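You operate a simulated robot arm through the tools that you are given. There is no shell and no other tool.

You run a simulated robot arm. Do the job below in one go: nothing can be reset, and whatever is moved stays where it is left.

JOB
Skim the steel vat and cool it till the dial shows green.
Fine: froth into the steel bowl, skimmer back, lever and lid shut. Set down upright: blue skimmer.

It is judged by the outcome, as a careful person would: the job done as asked, and still so three seconds after it is handed in. It fails if anything else is knocked over, pushed out of place, dropped, spilled or broken. Lids that push on must go on centred and level and be pressed home; caps that screw on are set level and turned clockwise until they are tight.

ROBOT AND FRAMES
A 6-joint arm with a three-finger gripper, fixed in place. Base frame: the origin is on the floor under the middle of its stand, x ahead of it, y to its left, z up. Lengths are in m, angles in degrees, forces in N, time in s.
It reaches about 1.213 m from its shoulder. Its first joint turns from -166.0 to 166.0 degrees. Payload 4.89 kg.
The tool frame sits at the grasp point between the pads (the TCP): z along the fingers, y along the line on which they close. The tips reach 0.03 m beyond it. The gripper opens to 0.164 m; its body begins 0.125 m behind the TCP.
Orientation is told as [roll, pitch, yaw] about the base's x, y, z axes, in that order, counted from this pose: with the fingers straight down and closing along the base's y, the tool's x points along the base's -x, its y along +y and its z along -z.

CONTROLS
- The arm moves only by the tool arm_command. Its argument "increments" is a list of rows, each a list of 7 numbers: the closure, from 0 (fully open) to 1 (shut), then the shift along the tool's x, y, z in m, then the turn, a rotation vector about the tool's x, y, z in degrees. In form: [[jaw, x, y, z, wx, wy, wz], ...]. A call has 1 to 20 rows; each row is the pose to reach, as a shift and turn from the pose commanded when the call began, along the tool's axes at that moment. A row lasts 0.2 s, in which the tool goes at most 0.05 m and 8.6 degrees; a call with a longer step from one row to the next is refused whole, and so is a gripper value outside its range. A pose out of reach is approached as far as the arm can. The call stops where the force on the tool passes 90 N (or 10 N more than at its start, if that is more) or the arm is blocked; 0.2 s more then pass. The fingers move at their own pace (about 0.108 m/s each) and stop on an object; they squeeze with about 39 N. The grip force told is the motor's: it shows also when the fingers shut on nothing. Time passes only in rows, and 0.2 s behind the last, so rows that repeat a pose let the fingers close. The reply holds the time, the measured pose of the TCP, the force on the tool along the base axes, the opening and the grip force, in the units named above and with some noise, with the torque about the TCP (base axes, N m) and any sound that the robot's microphone picked up.
- Cameras (640 x 400 px; columns grow to the right, rows downward): "scene" is fixed at [0.0494, -0.5, 1.4627]; the picture's right is [0.57, -0.82, 0.00], its down [-0.22, -0.15, -0.96] and it looks along [0.79, 0.55, -0.27] (base axes); focal length 361 px, centre (320, 200). "wrist" rides on the gripper at [0.076, -0.002, -0.152] in the tool frame; the picture's right is [0.02, 1.00, 0.00], its down [-0.88, 0.02, -0.47] and it looks along [-0.47, 0.01, 0.88] (tool axes); focal length 247 px, centre (320, 200). There is no depth. A picture from a camera that has moved, and an enlarged one, comes with that camera's place and axes in the base frame and with its lens.
- grab_frame(camera): a new picture of that camera. The clock stands still meanwhile.
- move_column(by): moves the trunk up (or, below 0, down) by that many m; the arm rides with it, the base frame stays. It gives what a move gives, with no picture.
- close_up(camera, box): a new picture of the part [left, top, right, bottom] of that camera's present view, enlarged. The clock stands still meanwhile.
- job_done(): hands the job in; it is judged then, once.

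Places have to be worked out from the pictures, the camera data and where the tool is seen. Open the gripper and draw the arm clear of the work before you hand the job in, unless the task says otherwise.

The tools are called as name(argument=value, ...) on one line, values as JSON. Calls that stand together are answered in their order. arm_command: Moves the arm, as the interface text tells. Its arguments: {"type":"object","properties":{"increments":{"type":"array","items":{"type":"array","items":{"type":"number"}}}},"required":["increments"]} The other tools are called the same way: move_column (by) moves the trunk up or down; grab_frame (camera) takes a picture; close_up (camera, box) takes an enlarged picture of a part of a camera's view; job_done () hands the job in.

At the start:

```text
time_s: 0.0
ee_pos: [0.5309, 0.1356, 1.4587]
orientation: [-0.1, -0.1, 0.0]
wrist_force: [-0.3, 0.3, -0.8]
ft_torque: [0.01, -0.01, 0.0]
opening: 0.164
gripper_force: 0.2
trunk travel left (down, up): [-0.3, 0.09]
```

scene: 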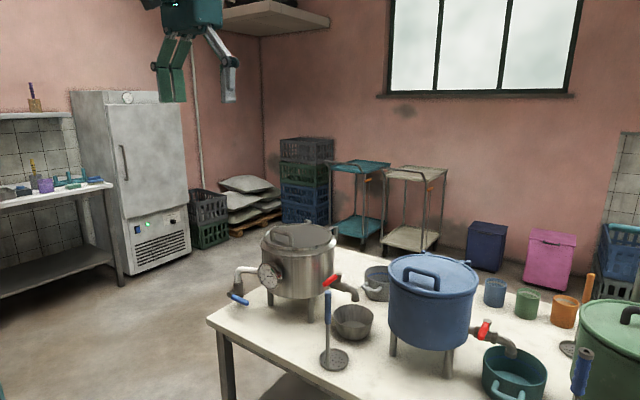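
wrist: 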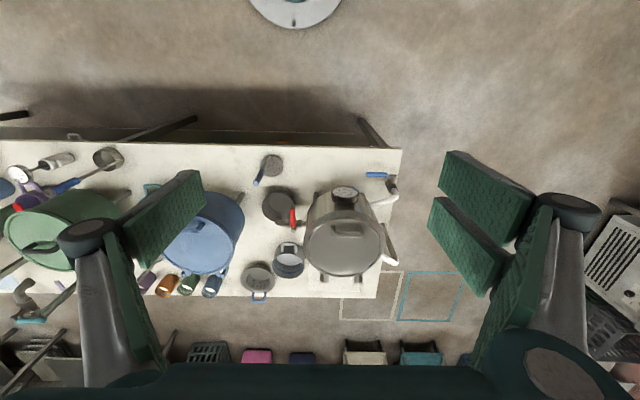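

I'll start by looking closer at the steel vat, its levers, dial, and the skimmers and bowls around it.

close_up(camera="scene", box=[200, 200, 400, 380])

close_up(camera="wrist", box=[230, 130, 430, 310])

close_up(camera="scene", box=[440, 240, 640, 400])

close_up(camera="wrist", box=[0, 130, 240, 330])

```text
2.22 times, centred on (300, 290) of scene
camera zoom: at [0.0494, -0.5, 1.4627], right [0.57, -0.82, 0.0], down [-0.22, -0.15, -0.96], along [0.79, 0.55, -0.27], focal length 802 px, centre (364, 0)
```

zoom: 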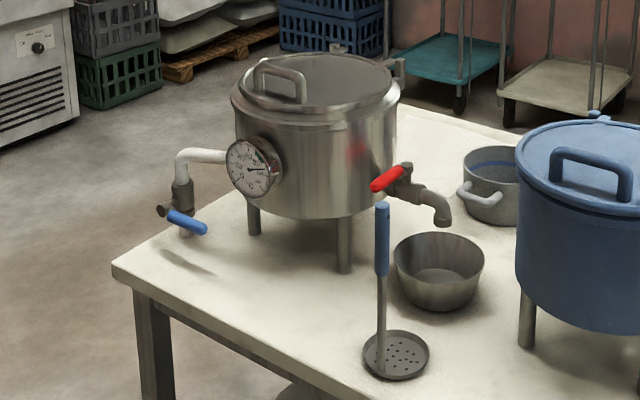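

```text
2.22 times, centred on (330, 220) of wrist
camera zoom: at [0.4555, 0.1344, 1.6107], right [-0.02, 1.0, 0.0], down [0.88, 0.02, 0.47], along [0.47, 0.01, -0.88], focal length 549 px, centre (298, 156)
```

zoom: 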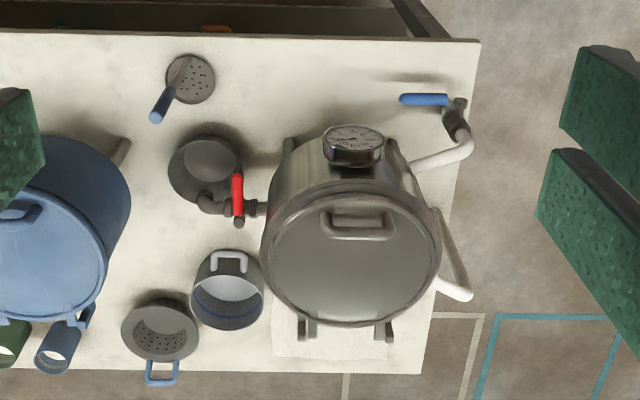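

```text
2.50 times, centred on (540, 320) of scene
camera zoom: at [0.0494, -0.5, 1.4627], right [0.57, -0.82, 0.0], down [-0.22, -0.15, -0.96], along [0.79, 0.55, -0.27], focal length 902 px, centre (-230, -100)
```

zoom: 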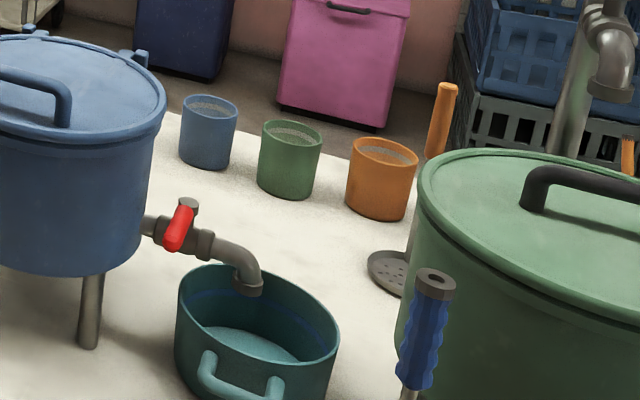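

```text
2.00 times, centred on (120, 230) of wrist
camera zoom: at [0.4555, 0.1344, 1.6107], right [-0.02, 1.0, 0.0], down [0.88, 0.02, 0.47], along [0.47, 0.01, -0.88], focal length 494 px, centre (720, 140)
```

zoom: 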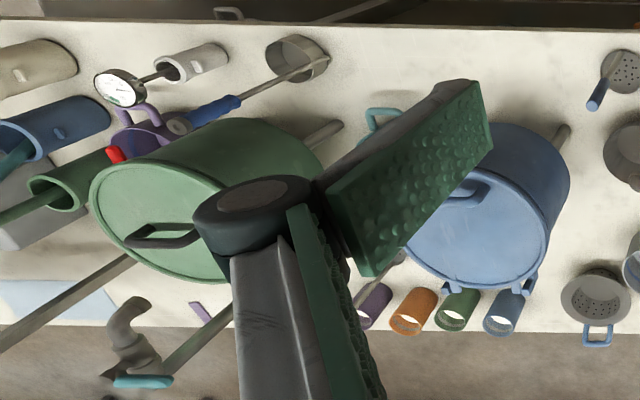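

The steel vat sits around (0.95, 0.22), lid top at z≈0.99, with the blue skimmer at about (0.78, -0.04) and the blue lever near (0.79, 0.35, 0.79). I'll tilt and move the gripper to get a better wrist view of the vat front.

arm_command(increments=[[0, 0.02, 0.025, 0.02, 0, -7, 0], [0, 0.04, 0.05, 0.04, 0, -14, 0], [0, 0.06, 0.075, 0.06, 0, -21, 0], [0, 0.08, 0.1, 0.08, 0, -28, 0], [0, 0.1, 0.12, 0.1, 0, -35, 0]])

grab_frame(camera="wrist")

```text
time_s: 1.2
ee_pos: [0.4327, 0.2563, 1.3593]
orientation: [0.0, -35.1, 0.0]
wrist_force: [0.2, 0.9, 0.7]
ft_torque: [-0.06, 0.06, -0.02]
opening: 0.164
gripper_force: 0.0
trunk travel left (down, up): [-0.3, 0.09]
```

```text
taken
camera wrist: at [0.2831, 0.254, 1.4381], right [-0.02, 1.0, -0.01], down [0.45, 0.02, 0.89], along [0.89, 0.01, -0.45], focal length 247 px, centre (320, 200)
```

wrist: 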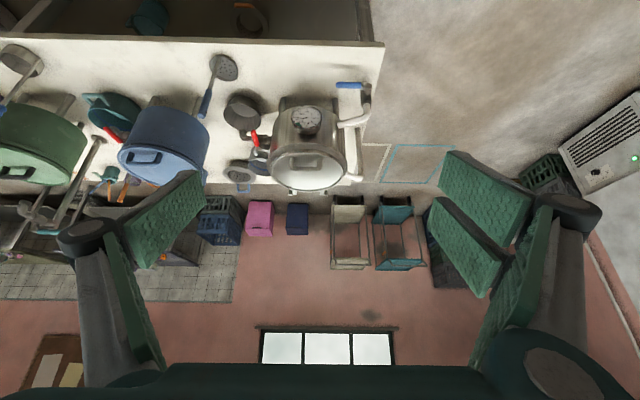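

The view is upside-down relative to the world but useful. I zoom in on the vat's dial, lever and lid.

close_up(camera="wrist", box=[220, 60, 390, 200])

close_up(camera="scene", box=[220, 215, 320, 315])

close_up(camera="scene", box=[300, 250, 400, 380])

```text
2.86 times, centred on (305, 130) of wrist
camera zoom: at [0.2831, 0.254, 1.4381], right [-0.02, 1.0, -0.01], down [0.45, 0.02, 0.89], along [0.89, 0.01, -0.45], focal length 706 px, centre (363, 400)
```

zoom: 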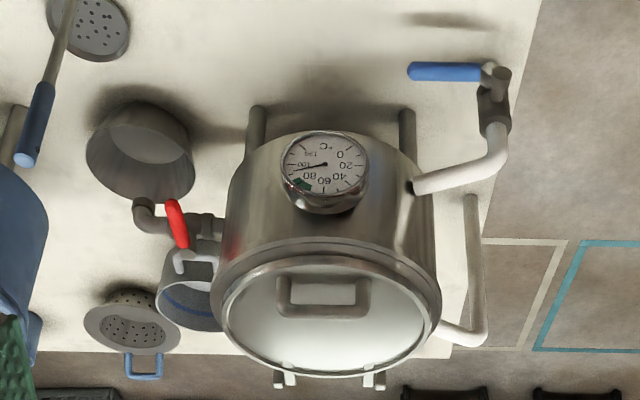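

```text
4.00 times, centred on (270, 265) of scene
camera zoom: at [0.0494, -0.5, 1.4627], right [0.57, -0.82, 0.0], down [-0.22, -0.15, -0.96], along [0.79, 0.55, -0.27], focal length 1444 px, centre (520, -60)
```

zoom: 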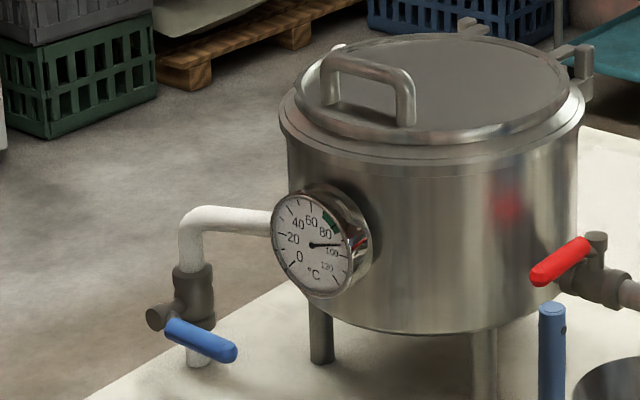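

```text
3.08 times, centred on (350, 315) of scene
camera zoom: at [0.0494, -0.5, 1.4627], right [0.57, -0.82, 0.0], down [-0.22, -0.15, -0.96], along [0.79, 0.55, -0.27], focal length 1110 px, centre (228, -154)
```

zoom: 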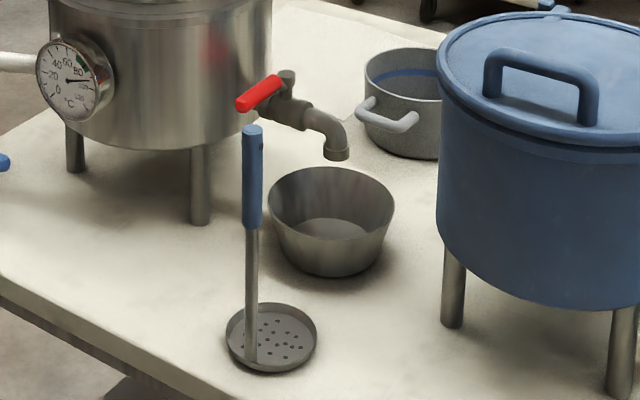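

The dial's needle is near 93 °C, the green band is about 65–80. Next I look at the gripper's finger shape in the scene camera so I can plan the lid handle grip.

grab_frame(camera="scene")

close_up(camera="scene", box=[60, 0, 300, 150])

```text
taken
```

scene: 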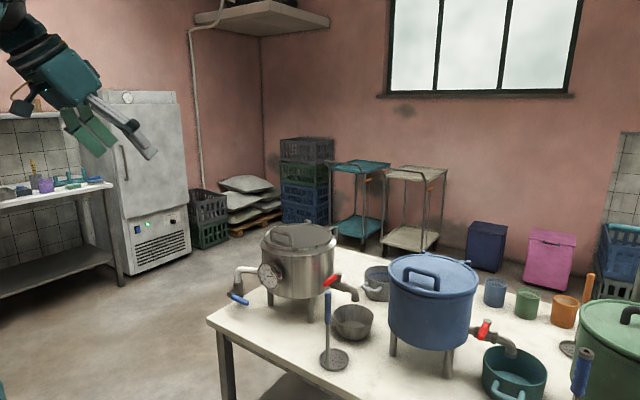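

```text
2.67 times, centred on (180, 75) of scene
camera zoom: at [0.0494, -0.5, 1.4627], right [0.57, -0.82, 0.0], down [-0.22, -0.15, -0.96], along [0.79, 0.55, -0.27], focal length 962 px, centre (693, 533)
```

zoom: 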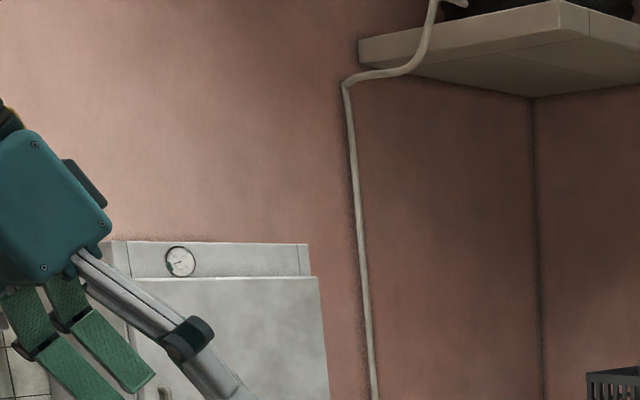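

The gripper has two fingers on its +y side and a single one on -y. I judge the lid handle bar at about (0.869, 0.220, 1.048), running along y, hinges at x≈1.085. I straighten the gripper and move nearer for a closer look.

arm_command(increments=[[0, -0.025, -0.005, 0.036, 0, 5, 0], [0, -0.049, -0.01, 0.073, 0, 10, 0], [0, -0.074, -0.015, 0.109, 0, 15, 0], [0, -0.098, -0.021, 0.146, 0, 20, 0], [0, -0.123, -0.026, 0.182, 0, 25, 0], [0, -0.147, -0.031, 0.218, 0, 30, 0], [0, -0.172, -0.036, 0.255, 0, 35, 0]])

grab_frame(camera="wrist")

```text
time_s: 2.8
ee_pos: [0.7181, 0.2186, 1.2496]
orientation: [0.0, 0.0, 0.0]
wrist_force: [-2.6, -0.6, 1.8]
ft_torque: [0.0, -0.28, -0.02]
opening: 0.164
gripper_force: 0.0
trunk travel left (down, up): [-0.3, 0.09]
```

```text
taken
camera wrist: at [0.6421, 0.2177, 1.4008], right [-0.02, 1.0, 0.0], down [0.88, 0.02, 0.47], along [0.47, 0.01, -0.88], focal length 247 px, centre (320, 200)
```

wrist: 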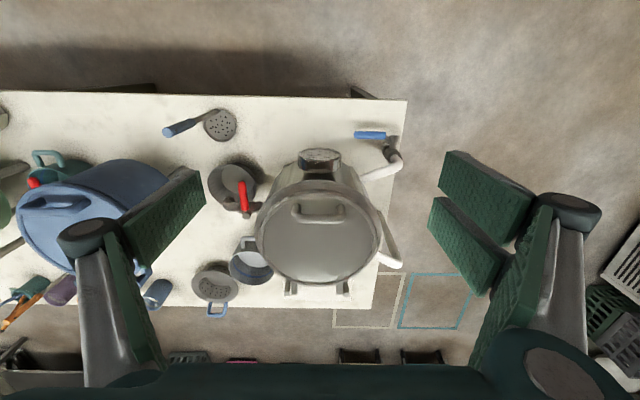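

Good view. I zoom to pin down the handle, lid rim and skimmer.

close_up(camera="wrist", box=[230, 130, 410, 310])

close_up(camera="wrist", box=[140, 90, 270, 220])

close_up(camera="scene", box=[180, 60, 380, 340])

```text
2.22 times, centred on (320, 220) of wrist
camera zoom: at [0.6421, 0.2177, 1.4008], right [-0.02, 1.0, 0.0], down [0.88, 0.02, 0.47], along [0.47, 0.01, -0.88], focal length 549 px, centre (320, 156)
```

zoom: 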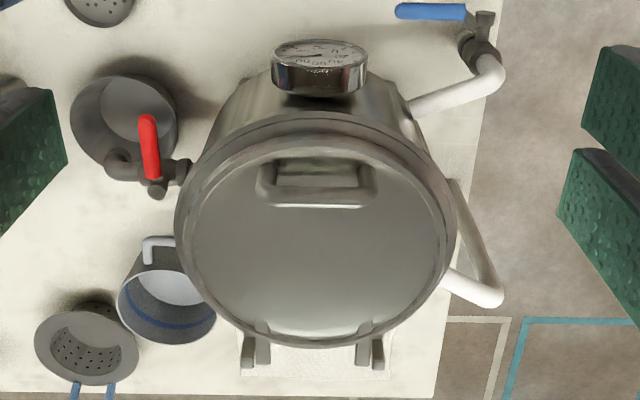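

```text
3.08 times, centred on (205, 155) of wrist
camera zoom: at [0.6421, 0.2177, 1.4008], right [-0.02, 1.0, 0.0], down [0.88, 0.02, 0.47], along [0.47, 0.01, -0.88], focal length 760 px, centre (674, 338)
```

zoom: 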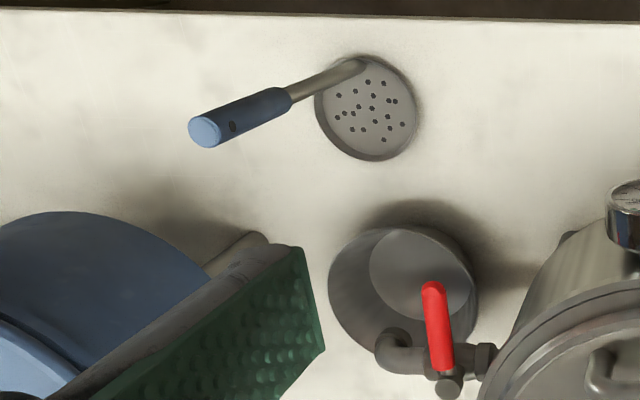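

```text
1.43 times, centred on (280, 200) of scene
camera zoom: at [0.0494, -0.5, 1.4627], right [0.57, -0.82, 0.0], down [-0.22, -0.15, -0.96], along [0.79, 0.55, -0.27], focal length 516 px, centre (377, 200)
```

zoom: 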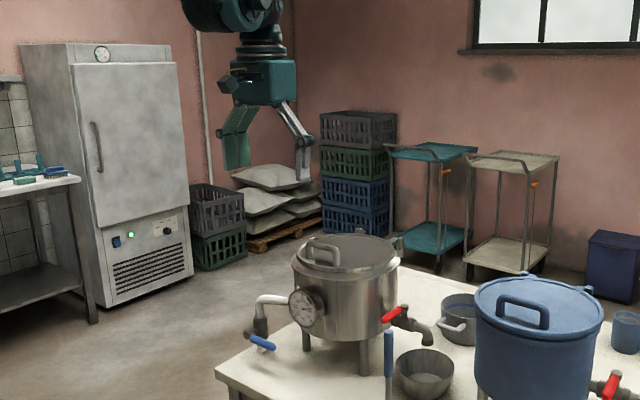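

Handle bar centre is ≈(0.866, 0.221, 1.048), about 0.084 m long along y. I turn the gripper 90° (single finger toward me) and go above it.

arm_command(increments=[[0, -0.014, 0, 0.005, 0, 0, 8.2], [0, -0.027, 0, 0.01, 0, 0, 16.4], [0, -0.041, 0, 0.015, 0, 0, 24.6], [0, -0.054, 0, 0.02, 0, 0, 32.8], [0, -0.068, 0, 0.025, 0, 0, 41], [0, -0.081, 0, 0.03, 0, 0, 49.2], [0, -0.095, 0, 0.035, 0, 0, 57.4], [0, -0.108, 0, 0.04, 0, 0, 65.6], [0, -0.122, 0, 0.045, 0, 0, 73.8], [0, -0.135, 0, 0.05, 0, 0, 82], [0, -0.148, 0.002, 0.05, 0, 0, 90]])

grab_frame(camera="wrist")

grab_frame(camera="scene")

```text
time_s: 5.2
ee_pos: [0.8682, 0.222, 1.1982]
orientation: [0.1, 0.0, -90.2]
wrist_force: [-0.5, -0.5, 0.9]
ft_torque: [0.02, -0.07, 0.02]
opening: 0.1638
gripper_force: 0.1
trunk travel left (down, up): [-0.3, 0.09]
```

```text
taken
camera wrist: at [0.8657, 0.2987, 1.3506], right [1.0, 0.02, 0.0], down [0.02, -0.88, 0.47], along [0.01, -0.47, -0.88], focal length 247 px, centre (320, 200)
```

wrist: 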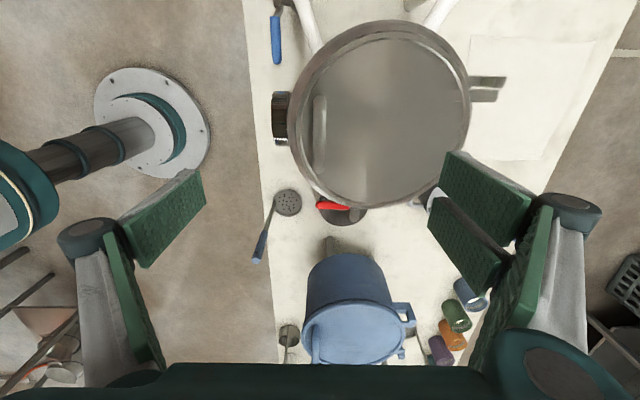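

```text
taken
```

scene: 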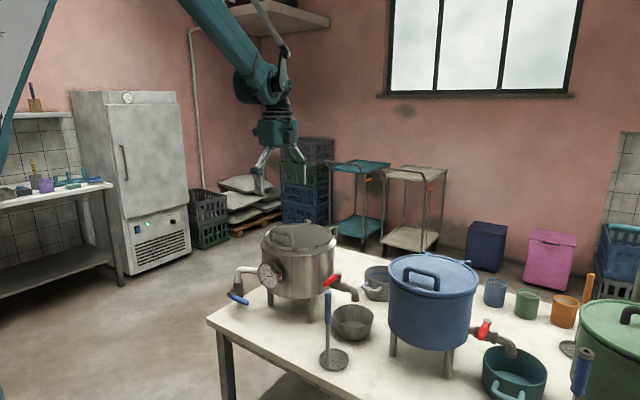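

Aligned above the handle (bar at x≈0.867, y≈0.222). I lower with fingers half closed to straddle the bar.

arm_command(increments=[[0.3, 0, 0, 0.03, 0, 0, 0], [0.5, 0, 0, 0.06, 0, 0, 0], [0.55, 0, 0, 0.09, 0, 0, 0], [0.55, 0, 0, 0.12, 0, 0, 0], [0.55, 0, 0, 0.138, 0, 0, 0], [0.55, 0, 0, 0.145, 0, 0, 0]])

grab_frame(camera="wrist")

close_up(camera="scene", box=[220, 120, 380, 320])

```text
time_s: 6.6
ee_pos: [0.8682, 0.2222, 1.0536]
orientation: [0.0, 0.0, -90.0]
wrist_force: [0.3, -0.2, -0.1]
ft_torque: [-0.02, 0.01, 0.0]
opening: 0.074
gripper_force: 0.1
trunk travel left (down, up): [-0.3, 0.09]
```

```text
taken
camera wrist: at [0.8665, 0.2984, 1.2053], right [1.0, 0.02, 0.0], down [0.02, -0.88, 0.47], along [0.01, -0.47, -0.88], focal length 247 px, centre (320, 200)
```

wrist: 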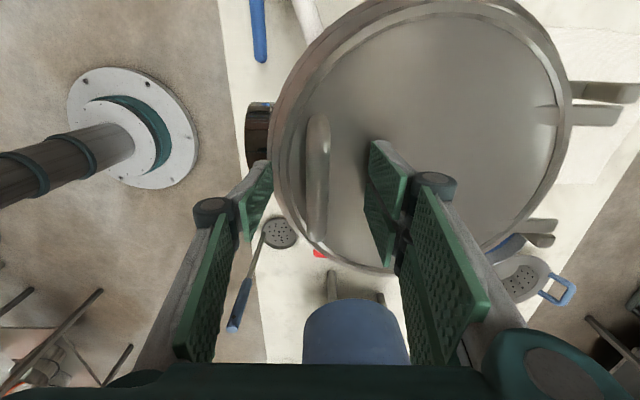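

```text
2.00 times, centred on (300, 220) of scene
camera zoom: at [0.0494, -0.5, 1.4627], right [0.57, -0.82, 0.0], down [-0.22, -0.15, -0.96], along [0.79, 0.55, -0.27], focal length 722 px, centre (360, 160)
```

zoom: 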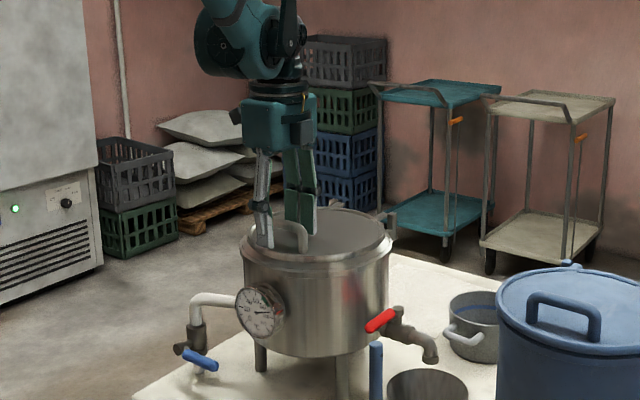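

The fingers straddle the bar evenly. I close to grip it.

arm_command(increments=[[0.8, 0, 0, 0, 0, 0, 0], [1, 0, 0, 0, 0, 0, 0], [1, 0, 0, 0, 0, 0, 0], [1, 0, 0, 0, 0, 0, 0]])

grab_frame(camera="wrist")

```text
time_s: 7.6
ee_pos: [0.8664, 0.2222, 1.0555]
orientation: [0.0, 0.0, -90.0]
wrist_force: [-22.9, -2.1, 0.1]
ft_torque: [-0.17, 0.19, -0.08]
opening: 0.0144
gripper_force: 45.0
trunk travel left (down, up): [-0.3, 0.09]
```

```text
taken
camera wrist: at [0.865, 0.2984, 1.2065], right [1.0, 0.02, 0.0], down [0.02, -0.88, 0.47], along [0.01, -0.47, -0.88], focal length 247 px, centre (320, 200)
```

wrist: 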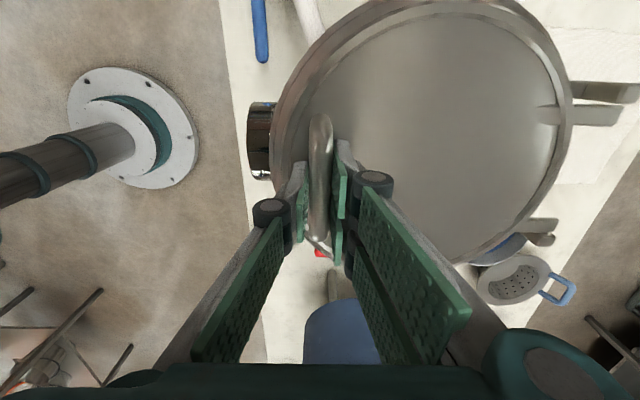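

Grip holds on the bar (opening 0.0144). I begin to lift along the hinge arc (hinge near x≈1.095, z≈0.995), watching forces.

arm_command(increments=[[1, 0, -0.0018, 0, 0, 0, 0], [1, 0, 0.0008, -0.01, 0, 0, 0], [1, 0, 0.0036, -0.0197, 0, 0, 0], [1, 0, 0.0071, -0.0295, 0, 0, 0], [1, 0, 0.0108, -0.0389, 0, 0, 0]])

close_up(camera="scene", box=[220, 120, 380, 320])

```text
time_s: 8.8
ee_pos: [0.8779, 0.2228, 1.0946]
orientation: [0.1, 0.0, -90.0]
wrist_force: [-20.6, -7.1, 3.9]
ft_torque: [-0.03, 0.27, -0.02]
opening: 0.0146
gripper_force: 45.2
trunk travel left (down, up): [-0.3, 0.09]
```

```text
2.00 times, centred on (300, 220) of scene
camera zoom: at [0.0494, -0.5, 1.4627], right [0.57, -0.82, 0.0], down [-0.22, -0.15, -0.96], along [0.79, 0.55, -0.27], focal length 722 px, centre (360, 160)
```

zoom: 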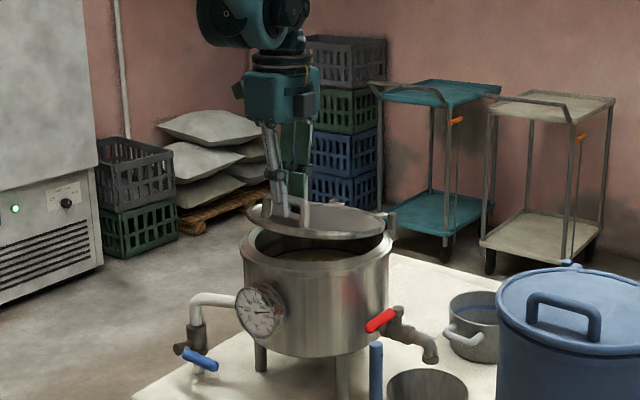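

The lid is lifting and the hinge arc fits; I see liquid inside. I continue along the arc with a refined hinge estimate (about x 1.095, z 1.005).

arm_command(increments=[[1, 0, 0.0025, -0.0093, 0, 0, 0], [1, 0, 0.0068, -0.0186, 0, 0, 0], [1, 0, 0.0115, -0.0275, 0, 0, 0], [1, 0, 0.0167, -0.0364, 0, 0, 0], [1, 0, 0.022, -0.0449, 0, 0, 0], [1, 0, 0.028, -0.0533, 0, 0, 0]])

close_up(camera="scene", box=[220, 120, 380, 320])

```text
time_s: 10.2
ee_pos: [0.9042, 0.2209, 1.1483]
orientation: [0.1, 0.0, -90.0]
wrist_force: [-22.1, 1.5, 11.5]
ft_torque: [-0.09, 0.16, -0.11]
opening: 0.0144
gripper_force: 45.0
trunk travel left (down, up): [-0.3, 0.09]
```

```text
2.00 times, centred on (300, 220) of scene
camera zoom: at [0.0494, -0.5, 1.4627], right [0.57, -0.82, 0.0], down [-0.22, -0.15, -0.96], along [0.79, 0.55, -0.27], focal length 722 px, centre (360, 160)
```

zoom: 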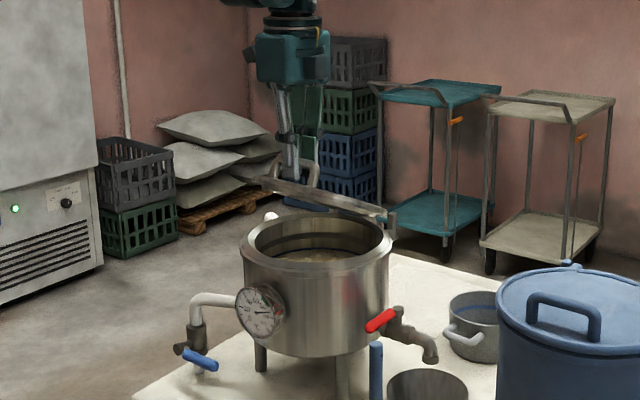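

The force points radially outward, so the true arc is slightly larger (hinge nearer x≈1.11). I follow the corrected arc.

arm_command(increments=[[1, 0, 0.0034, -0.0114, 0, 0, 0], [1, 0, 0.01, -0.02, 0, 0, 0], [1, 0, 0.017, -0.0283, 0, 0, 0], [1, 0, 0.0243, -0.0362, 0, 0, 0], [1, 0, 0.032, -0.0439, 0, 0, 0], [1, 0, 0.04, -0.0511, 0, 0, 0]])

close_up(camera="scene", box=[220, 120, 380, 320])

grab_frame(camera="wrist")

```text
time_s: 11.6
ee_pos: [0.9475, 0.221, 1.194]
orientation: [0.1, 0.0, -90.0]
wrist_force: [13.5, -4.2, -23.8]
ft_torque: [-0.59, 0.03, -0.05]
opening: 0.0147
gripper_force: 45.3
trunk travel left (down, up): [-0.3, 0.09]
```

```text
2.00 times, centred on (300, 220) of scene
camera zoom: at [0.0494, -0.5, 1.4627], right [0.57, -0.82, 0.0], down [-0.22, -0.15, -0.96], along [0.79, 0.55, -0.27], focal length 722 px, centre (360, 160)
```

zoom: 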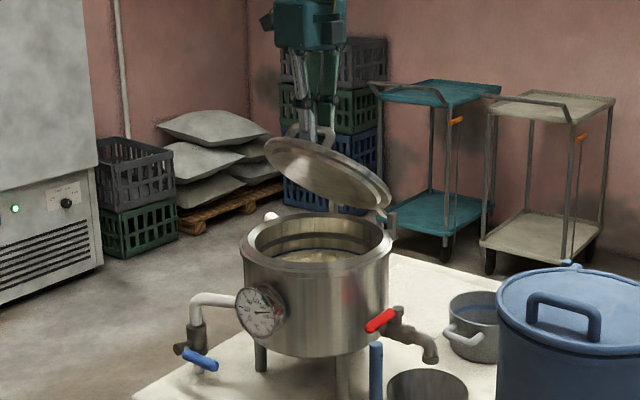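

```text
taken
camera wrist: at [0.9462, 0.2986, 1.3467], right [1.0, 0.02, 0.0], down [0.02, -0.88, 0.47], along [0.01, -0.47, -0.88], focal length 247 px, centre (320, 200)
```

wrist: 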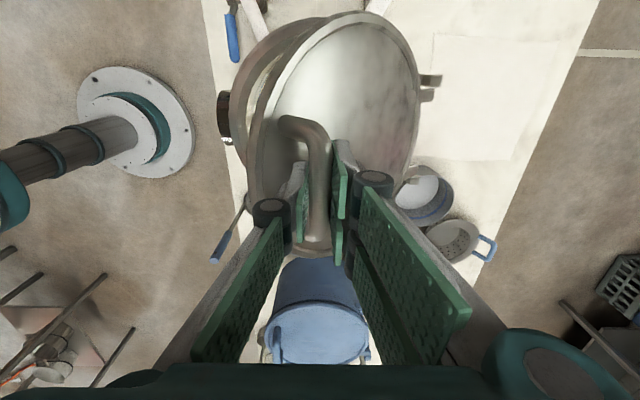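

The force now pulls inward a little; refit gives hinge ≈(1.113, 1.004) with R≈0.252. I continue on this arc, tilting the gripper back slightly so the finger clears the lid.

arm_command(increments=[[1, 0, 0.0073, -0.0029, 1, 0, 0], [1, 0, 0.0141, -0.0085, 2, 0, 0], [1, 0, 0.0213, -0.0137, 3.5, 0, 0], [1, 0, 0.0285, -0.0186, 5, 0, 0], [1, 0, 0.036, -0.0231, 6.5, 0, 0], [1, 0, 0.0436, -0.0276, 8, 0, 0], [1, 0, 0.0514, -0.0316, 9, 0, 0], [1, 0, 0.0592, -0.0356, 10, 0, 0]])

close_up(camera="scene", box=[220, 120, 380, 320])

grab_frame(camera="wrist")

```text
time_s: 13.4
ee_pos: [1.0051, 0.2226, 1.2319]
orientation: [-10.1, 0.0, -89.8]
wrist_force: [11.3, -4.0, -33.6]
ft_torque: [-0.03, -0.13, -0.06]
opening: 0.015
gripper_force: 45.1
trunk travel left (down, up): [-0.3, 0.09]
```

```text
2.00 times, centred on (300, 220) of scene
camera zoom: at [0.0494, -0.5, 1.4627], right [0.57, -0.82, 0.0], down [-0.22, -0.15, -0.96], along [0.79, 0.55, -0.27], focal length 722 px, centre (360, 160)
```

zoom: 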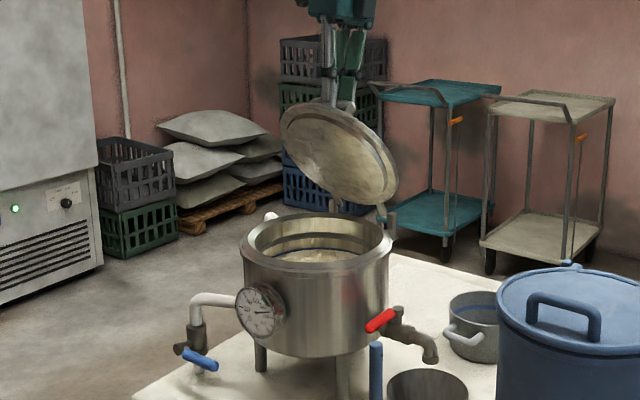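

```text
taken
camera wrist: at [1.0318, 0.2991, 1.3813], right [0.98, 0.02, -0.17], down [0.1, -0.88, 0.46], along [-0.14, -0.47, -0.87], focal length 247 px, centre (320, 200)
```

wrist: 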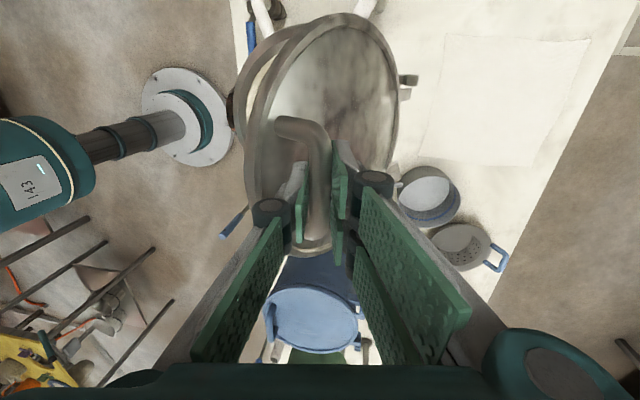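

Lid is now about 53° open, froth visible in the vat. I keep going on a slightly smaller radius (force points inward), tilting back a bit more.

arm_command(increments=[[1, 0, 0.0081, -0.003, 1, 0, 0], [1, 0, 0.0162, -0.0073, 2, 0, 0], [1, 0, 0.0238, -0.0115, 3, 0, 0], [1, 0, 0.0314, -0.0157, 4, 0, 0], [1, 0, 0.0392, -0.0194, 5, 0, 0], [1, 0, 0.0471, -0.0231, 6, 0, 0], [1, 0, 0.0552, -0.0262, 7, 0, 0], [1, 0, 0.0633, -0.0293, 8, 0, 0]])

close_up(camera="scene", box=[220, 120, 380, 320])

grab_frame(camera="wrist")

```text
time_s: 15.2
ee_pos: [1.0753, 0.2217, 1.2492]
orientation: [-18.1, 0.1, -90.0]
wrist_force: [1.3, -0.5, -33.4]
ft_torque: [-0.02, -0.17, -0.03]
opening: 0.0152
gripper_force: 45.6
trunk travel left (down, up): [-0.3, 0.09]
```

```text
2.00 times, centred on (300, 220) of scene
camera zoom: at [0.0494, -0.5, 1.4627], right [0.57, -0.82, 0.0], down [-0.22, -0.15, -0.96], along [0.79, 0.55, -0.27], focal length 722 px, centre (360, 160)
```

zoom: 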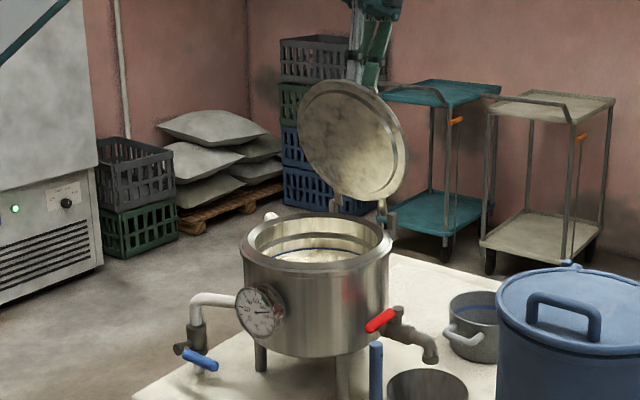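

```text
taken
camera wrist: at [1.1204, 0.2993, 1.394], right [0.95, 0.02, -0.31], down [0.17, -0.88, 0.44], along [-0.26, -0.47, -0.84], focal length 247 px, centre (320, 200)
```

wrist: 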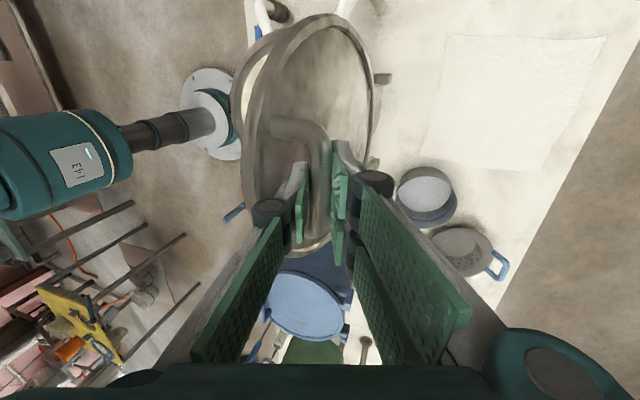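

Lid is ~69° open and the arm copes well. I continue toward vertical.

arm_command(increments=[[1, 0, 0.0085, -0.0023, 1, 0, 0], [1, 0, 0.0169, -0.0046, 2, 0, 0], [1, 0, 0.0249, -0.0077, 3, 0, 0], [1, 0, 0.0329, -0.0107, 4, 0, 0], [1, 0, 0.0411, -0.0132, 5, 0, 0], [1, 0, 0.0494, -0.0157, 6, 0, 0], [1, 0, 0.0578, -0.0177, 7, 0, 0], [1, 0, 0.0661, -0.0196, 8, 0, 0]])

close_up(camera="scene", box=[220, 120, 380, 320])

grab_frame(camera="wrist")

```text
time_s: 17.0
ee_pos: [1.0934, 0.2166, 1.238]
orientation: [-25.4, 0.0, -90.1]
wrist_force: [0.5, 10.1, 23.5]
ft_torque: [-0.27, 0.08, 0.11]
opening: 0.0142
gripper_force: 45.5
out of reach, approached as far as the arm can: row 5, 6, 7, 8
trunk travel left (down, up): [-0.3, 0.09]
```

```text
2.00 times, centred on (300, 220) of scene
camera zoom: at [0.0494, -0.5, 1.4627], right [0.57, -0.82, 0.0], down [-0.22, -0.15, -0.96], along [0.79, 0.55, -0.27], focal length 722 px, centre (360, 160)
```

zoom: 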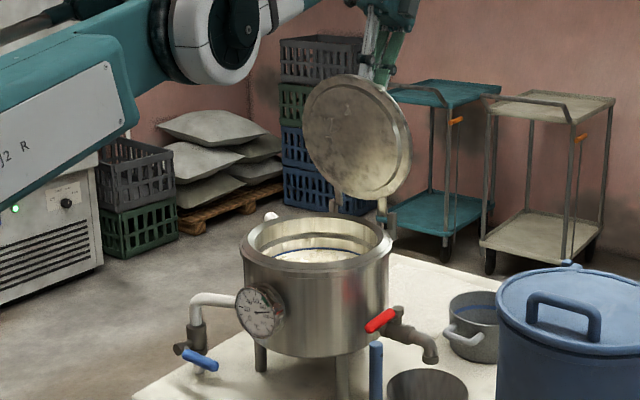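

```text
taken
camera wrist: at [1.1582, 0.2918, 1.3762], right [0.9, 0.02, -0.43], down [0.22, -0.88, 0.42], along [-0.37, -0.47, -0.8], focal length 247 px, centre (320, 200)
```

wrist: 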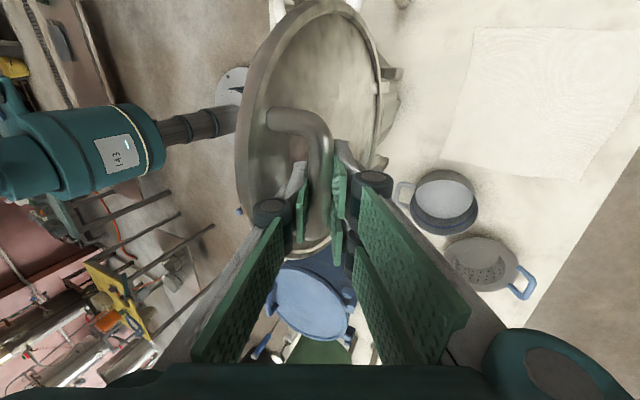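

The arm hit its reach limit with the backward tilt, lid about 75° open. I straighten the gripper in place to regain reach.

arm_command(increments=[[1, 0, 0, 0, -2, 0, 0], [1, 0, 0, 0, -4, 0, 0]])

```text
time_s: 17.6
ee_pos: [1.0941, 0.2155, 1.237]
orientation: [-22.0, 0.0, -90.0]
wrist_force: [0.8, 6.6, 17.2]
ft_torque: [-0.06, 0.22, 0.0]
opening: 0.0142
gripper_force: 45.0
trunk travel left (down, up): [-0.3, 0.09]
```

The commanded pose restarts from where it stopped, good. I continue opening while straightening the gripper.

arm_command(increments=[[1, 0.001, 0.0104, -0.0064, -5, 0, 0], [1, 0.002, 0.0239, -0.0129, -10, 0, 0], [1, 0.003, 0.0378, -0.0186, -14, 0, 0], [1, 0.003, 0.0502, -0.0225, -17, 0, 0]])

close_up(camera="scene", box=[220, 120, 380, 320])

grab_frame(camera="wrist")

```text
time_s: 18.6
ee_pos: [1.1506, 0.2173, 1.2383]
orientation: [-4.9, 0.0, -90.0]
wrist_force: [-8.2, -11.6, -28.6]
ft_torque: [-0.14, -0.02, -0.02]
opening: 0.0148
gripper_force: 45.1
trunk travel left (down, up): [-0.3, 0.09]
```

```text
2.00 times, centred on (300, 220) of scene
camera zoom: at [0.0494, -0.5, 1.4627], right [0.57, -0.82, 0.0], down [-0.22, -0.15, -0.96], along [0.79, 0.55, -0.27], focal length 722 px, centre (360, 160)
```

zoom: 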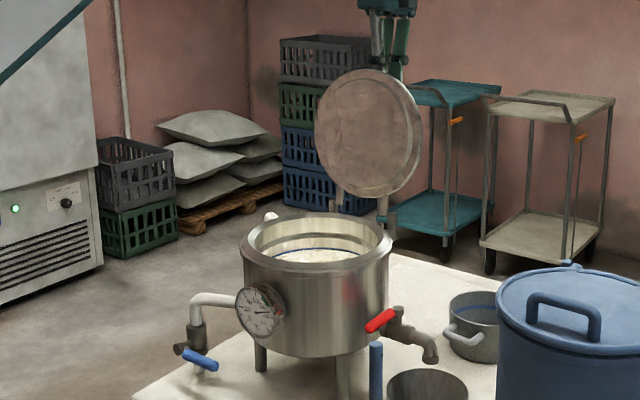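

```text
taken
camera wrist: at [1.1627, 0.2944, 1.3897], right [1.0, 0.02, -0.09], down [0.06, -0.88, 0.47], along [-0.07, -0.47, -0.88], focal length 247 px, centre (320, 200)
```

wrist: 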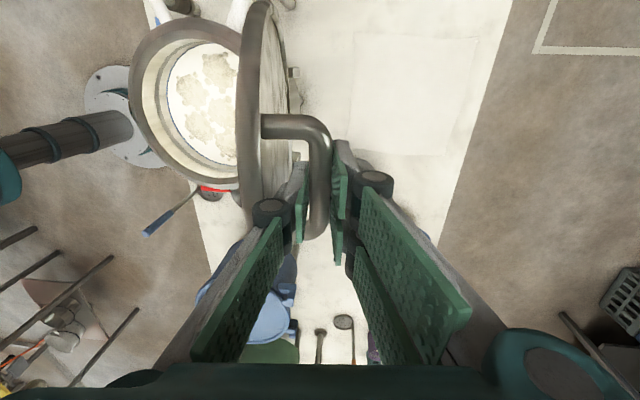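

The lid is about vertical now; froth rafts are visible on the liquid. I nudge it further past vertical in small steps.

arm_command(increments=[[1, 0, 0.0102, 0.0016, 0, 0, 0], [1, 0, 0.0204, 0.0032, -1, 0, 0], [1, 0, 0.0306, 0.0054, -2, 0, 0]])

close_up(camera="scene", box=[220, 120, 380, 320])

grab_frame(camera="wrist")

```text
time_s: 19.4
ee_pos: [1.1775, 0.2185, 1.2334]
orientation: [-3.2, 0.0, -89.8]
wrist_force: [-40.7, -10.5, -23.7]
ft_torque: [-0.7, 0.43, -0.07]
opening: 0.0151
gripper_force: 44.7
trunk travel left (down, up): [-0.3, 0.09]
```

```text
2.00 times, centred on (300, 220) of scene
camera zoom: at [0.0494, -0.5, 1.4627], right [0.57, -0.82, 0.0], down [-0.22, -0.15, -0.96], along [0.79, 0.55, -0.27], focal length 722 px, centre (360, 160)
```

zoom: 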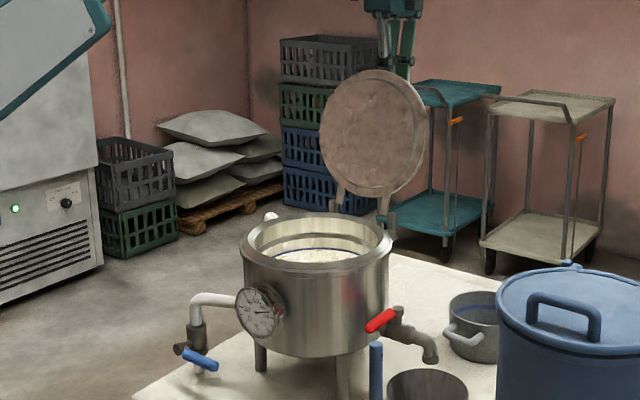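

```text
taken
camera wrist: at [1.1846, 0.2955, 1.3843], right [1.0, 0.02, -0.05], down [0.05, -0.88, 0.47], along [-0.04, -0.47, -0.88], focal length 247 px, centre (320, 200)
```

wrist: 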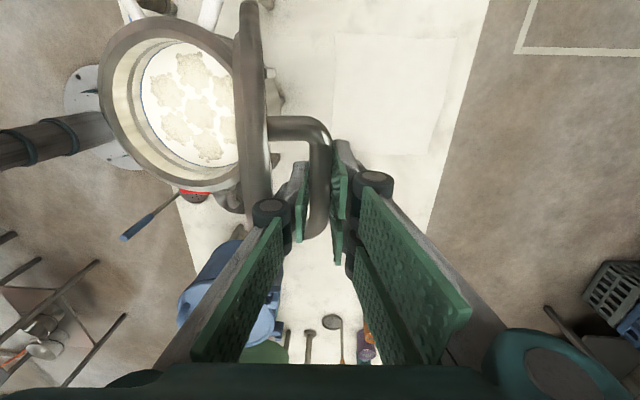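

The -x force jumped to 41 N, so the lid seems to be at its stop, a few degrees past vertical. I relax a little and loosen the grip slightly, keeping the finger in the handle as a catch, to see whether the lid stays.

arm_command(increments=[[1, 0, -0.003, 0.001, 0, 0, 0], [0.85, 0, -0.003, 0.001, 0, 0, 0], [0.8, 0, -0.003, 0.001, 0, 0, 0], [0.8, 0, -0.003, 0.001, 0, 0, 0]])

grab_frame(camera="wrist")

close_up(camera="scene", box=[220, 120, 380, 320])

```text
time_s: 20.4
ee_pos: [1.176, 0.2189, 1.2298]
orientation: [-2.8, 0.1, -90.0]
wrist_force: [-0.6, 1.0, -1.3]
ft_torque: [0.0, 0.01, -0.02]
opening: 0.0324
gripper_force: 0.0
trunk travel left (down, up): [-0.3, 0.09]
```

```text
taken
camera wrist: at [1.1828, 0.2954, 1.3821], right [1.0, 0.02, -0.05], down [0.04, -0.88, 0.47], along [-0.03, -0.47, -0.88], focal length 247 px, centre (320, 200)
```

wrist: 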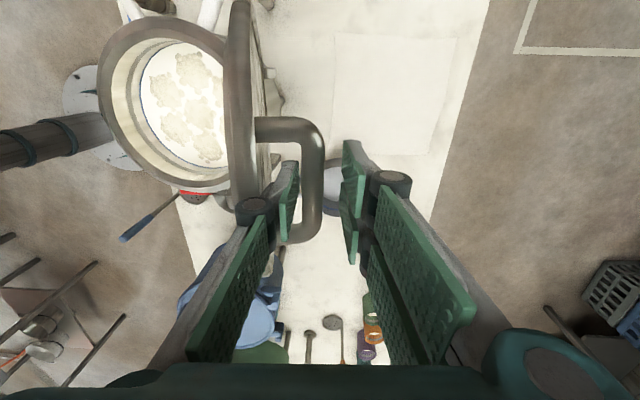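

```text
2.00 times, centred on (300, 220) of scene
camera zoom: at [0.0494, -0.5, 1.4627], right [0.57, -0.82, 0.0], down [-0.22, -0.15, -0.96], along [0.79, 0.55, -0.27], focal length 722 px, centre (360, 160)
```

zoom: 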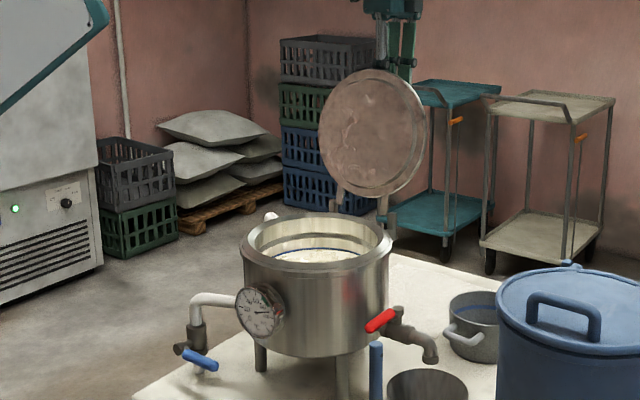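

The bar seems to have moved a bit toward the catching finger, though no force shows. I open a bit more and see whether the lid follows or stays.

arm_command(increments=[[0.7, 0, 0, 0, 0, 0, 0], [0.7, 0, 0, 0, 0, 0, 0], [0.7, 0, 0, 0, 0, 0, 0]])

grab_frame(camera="wrist")

```text
time_s: 21.2
ee_pos: [1.176, 0.2189, 1.231]
orientation: [-2.9, 0.0, -90.0]
wrist_force: [1.0, 0.2, 0.4]
ft_torque: [0.04, 0.02, 0.01]
opening: 0.0491
gripper_force: 0.0
trunk travel left (down, up): [-0.3, 0.09]
```

```text
taken
camera wrist: at [1.1828, 0.2953, 1.382], right [1.0, 0.02, -0.05], down [0.04, -0.88, 0.47], along [-0.03, -0.47, -0.88], focal length 247 px, centre (320, 200)
```

wrist: 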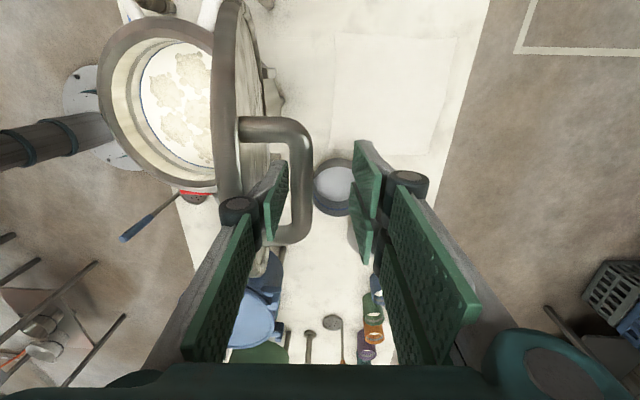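

The outer side of the finger seems to be pushing against the lid as it opens, rather than the lid falling. I close the fingers back and push the bar out to the stop again.

arm_command(increments=[[0.85, 0, 0, 0, 0, 0, 0], [0.9, 0, 0, 0, 0, 0, 0], [0.9, 0, 0, 0, 0, 0, 0], [0.9, 0, 0, 0, 0, 0, 0]])

grab_frame(camera="wrist")

```text
time_s: 22.2
ee_pos: [1.1762, 0.2188, 1.2306]
orientation: [-2.9, 0.0, -90.1]
wrist_force: [0.2, -0.2, -1.4]
ft_torque: [-0.01, 0.03, -0.01]
opening: 0.0168
gripper_force: 0.2
trunk travel left (down, up): [-0.3, 0.09]
```

```text
taken
camera wrist: at [1.1828, 0.2953, 1.382], right [1.0, 0.02, -0.05], down [0.04, -0.88, 0.47], along [-0.03, -0.47, -0.88], focal length 247 px, centre (320, 200)
```

wrist: 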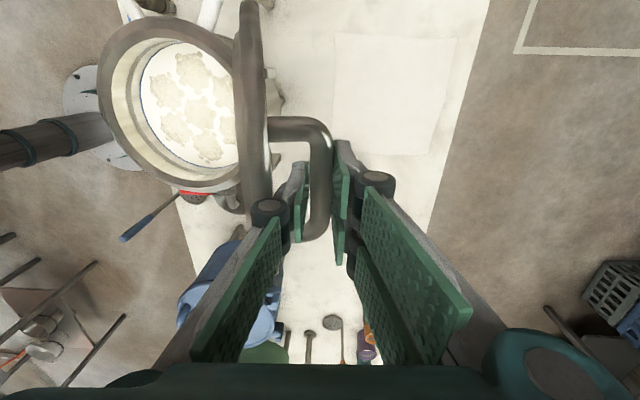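

Now the fingers straddle the bar loosely. I push +x in small steps to feel for the stop.

arm_command(increments=[[0.9, 0, 0.003, 0, 0, 0, 0], [0.9, 0, 0.006, 0.001, 0, 0, 0], [0.9, 0, 0.009, 0.002, 0, 0, 0]])

grab_frame(camera="wrist")

```text
time_s: 23.0
ee_pos: [1.1834, 0.2187, 1.2288]
orientation: [-3.0, 0.0, -90.0]
wrist_force: [-24.8, 1.6, 9.0]
ft_torque: [-0.03, 0.29, -0.03]
opening: 0.0264
gripper_force: 12.6
trunk travel left (down, up): [-0.3, 0.09]
```

```text
taken
camera wrist: at [1.1897, 0.2952, 1.3812], right [1.0, 0.02, -0.05], down [0.04, -0.88, 0.47], along [-0.03, -0.47, -0.88], focal length 247 px, centre (320, 200)
```

wrist: 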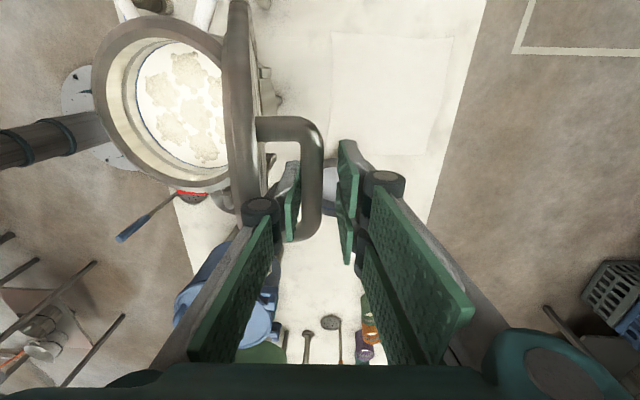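

The stop is confirmed (fingers were pushed open, 25 N). I back off 6 mm and check whether the lid follows or stays.

arm_command(increments=[[0.9, 0, -0.004, 0, 0, 0, 0], [0.85, 0, -0.006, 0, 0, 0, 0], [0.85, 0, -0.006, 0, 0, 0, 0], [0.85, 0, -0.006, 0, 0, 0, 0]])

grab_frame(camera="wrist")

close_up(camera="wrist", box=[200, 80, 400, 280])

```text
time_s: 24.0
ee_pos: [1.1793, 0.2188, 1.2279]
orientation: [-2.8, 0.0, -90.0]
wrist_force: [-0.4, 0.2, 0.2]
ft_torque: [0.01, -0.03, 0.01]
opening: 0.0245
gripper_force: 0.1
trunk travel left (down, up): [-0.3, 0.09]
```

```text
taken
camera wrist: at [1.1861, 0.2948, 1.3801], right [1.0, 0.02, -0.05], down [0.04, -0.88, 0.47], along [-0.03, -0.47, -0.88], focal length 247 px, centre (320, 200)
```

wrist: 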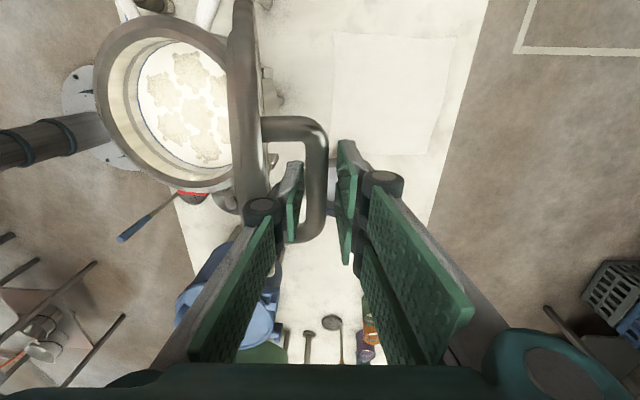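

```text
2.00 times, centred on (300, 180) of wrist
camera zoom: at [1.1861, 0.2948, 1.3801], right [1.0, 0.02, -0.05], down [0.04, -0.88, 0.47], along [-0.03, -0.47, -0.88], focal length 494 px, centre (360, 240)
```

zoom: 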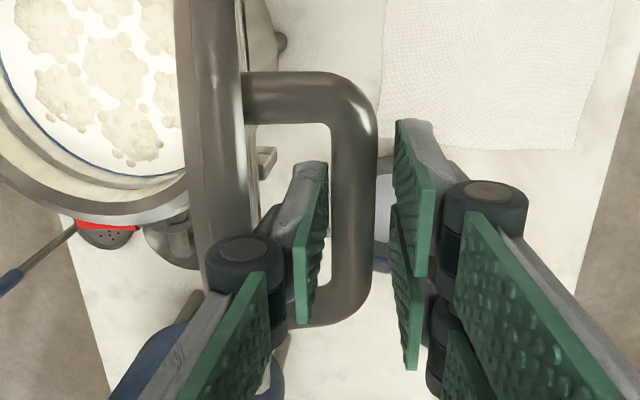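

The lid stayed put when I backed off. I retract upward in small steps, watching that the lid remains at its stop.

arm_command(increments=[[0.85, 0, -0.001, -0.01, 0, 0, 0], [0.85, 0, -0.001, -0.02, 0, 0, 0], [0.85, 0, -0.001, -0.03, 0, 0, 0], [0.85, 0, -0.001, -0.03, 0, 0, 0]])

close_up(camera="wrist", box=[200, 80, 400, 280])

close_up(camera="scene", box=[220, 120, 380, 320])

```text
time_s: 25.0
ee_pos: [1.179, 0.2171, 1.2592]
orientation: [-2.9, 0.0, -90.0]
wrist_force: [0.2, -0.6, -1.1]
ft_torque: [-0.01, 0.0, 0.01]
opening: 0.0246
gripper_force: 0.0
trunk travel left (down, up): [-0.3, 0.09]
```

```text
2.00 times, centred on (300, 180) of wrist
camera zoom: at [1.1865, 0.2942, 1.4103], right [1.0, 0.02, -0.05], down [0.04, -0.88, 0.47], along [-0.03, -0.47, -0.88], focal length 494 px, centre (360, 240)
```

zoom: 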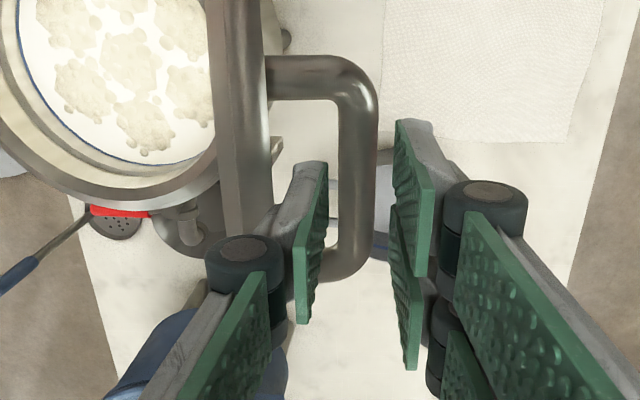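

```text
2.00 times, centred on (300, 220) of scene
camera zoom: at [0.0494, -0.5, 1.4627], right [0.57, -0.82, 0.0], down [-0.22, -0.15, -0.96], along [0.79, 0.55, -0.27], focal length 722 px, centre (360, 160)
```

zoom: 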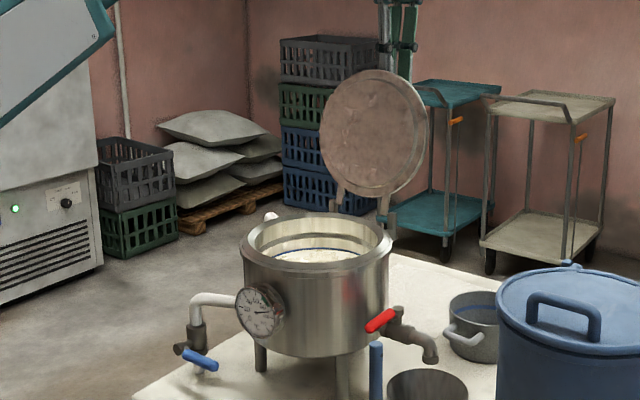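

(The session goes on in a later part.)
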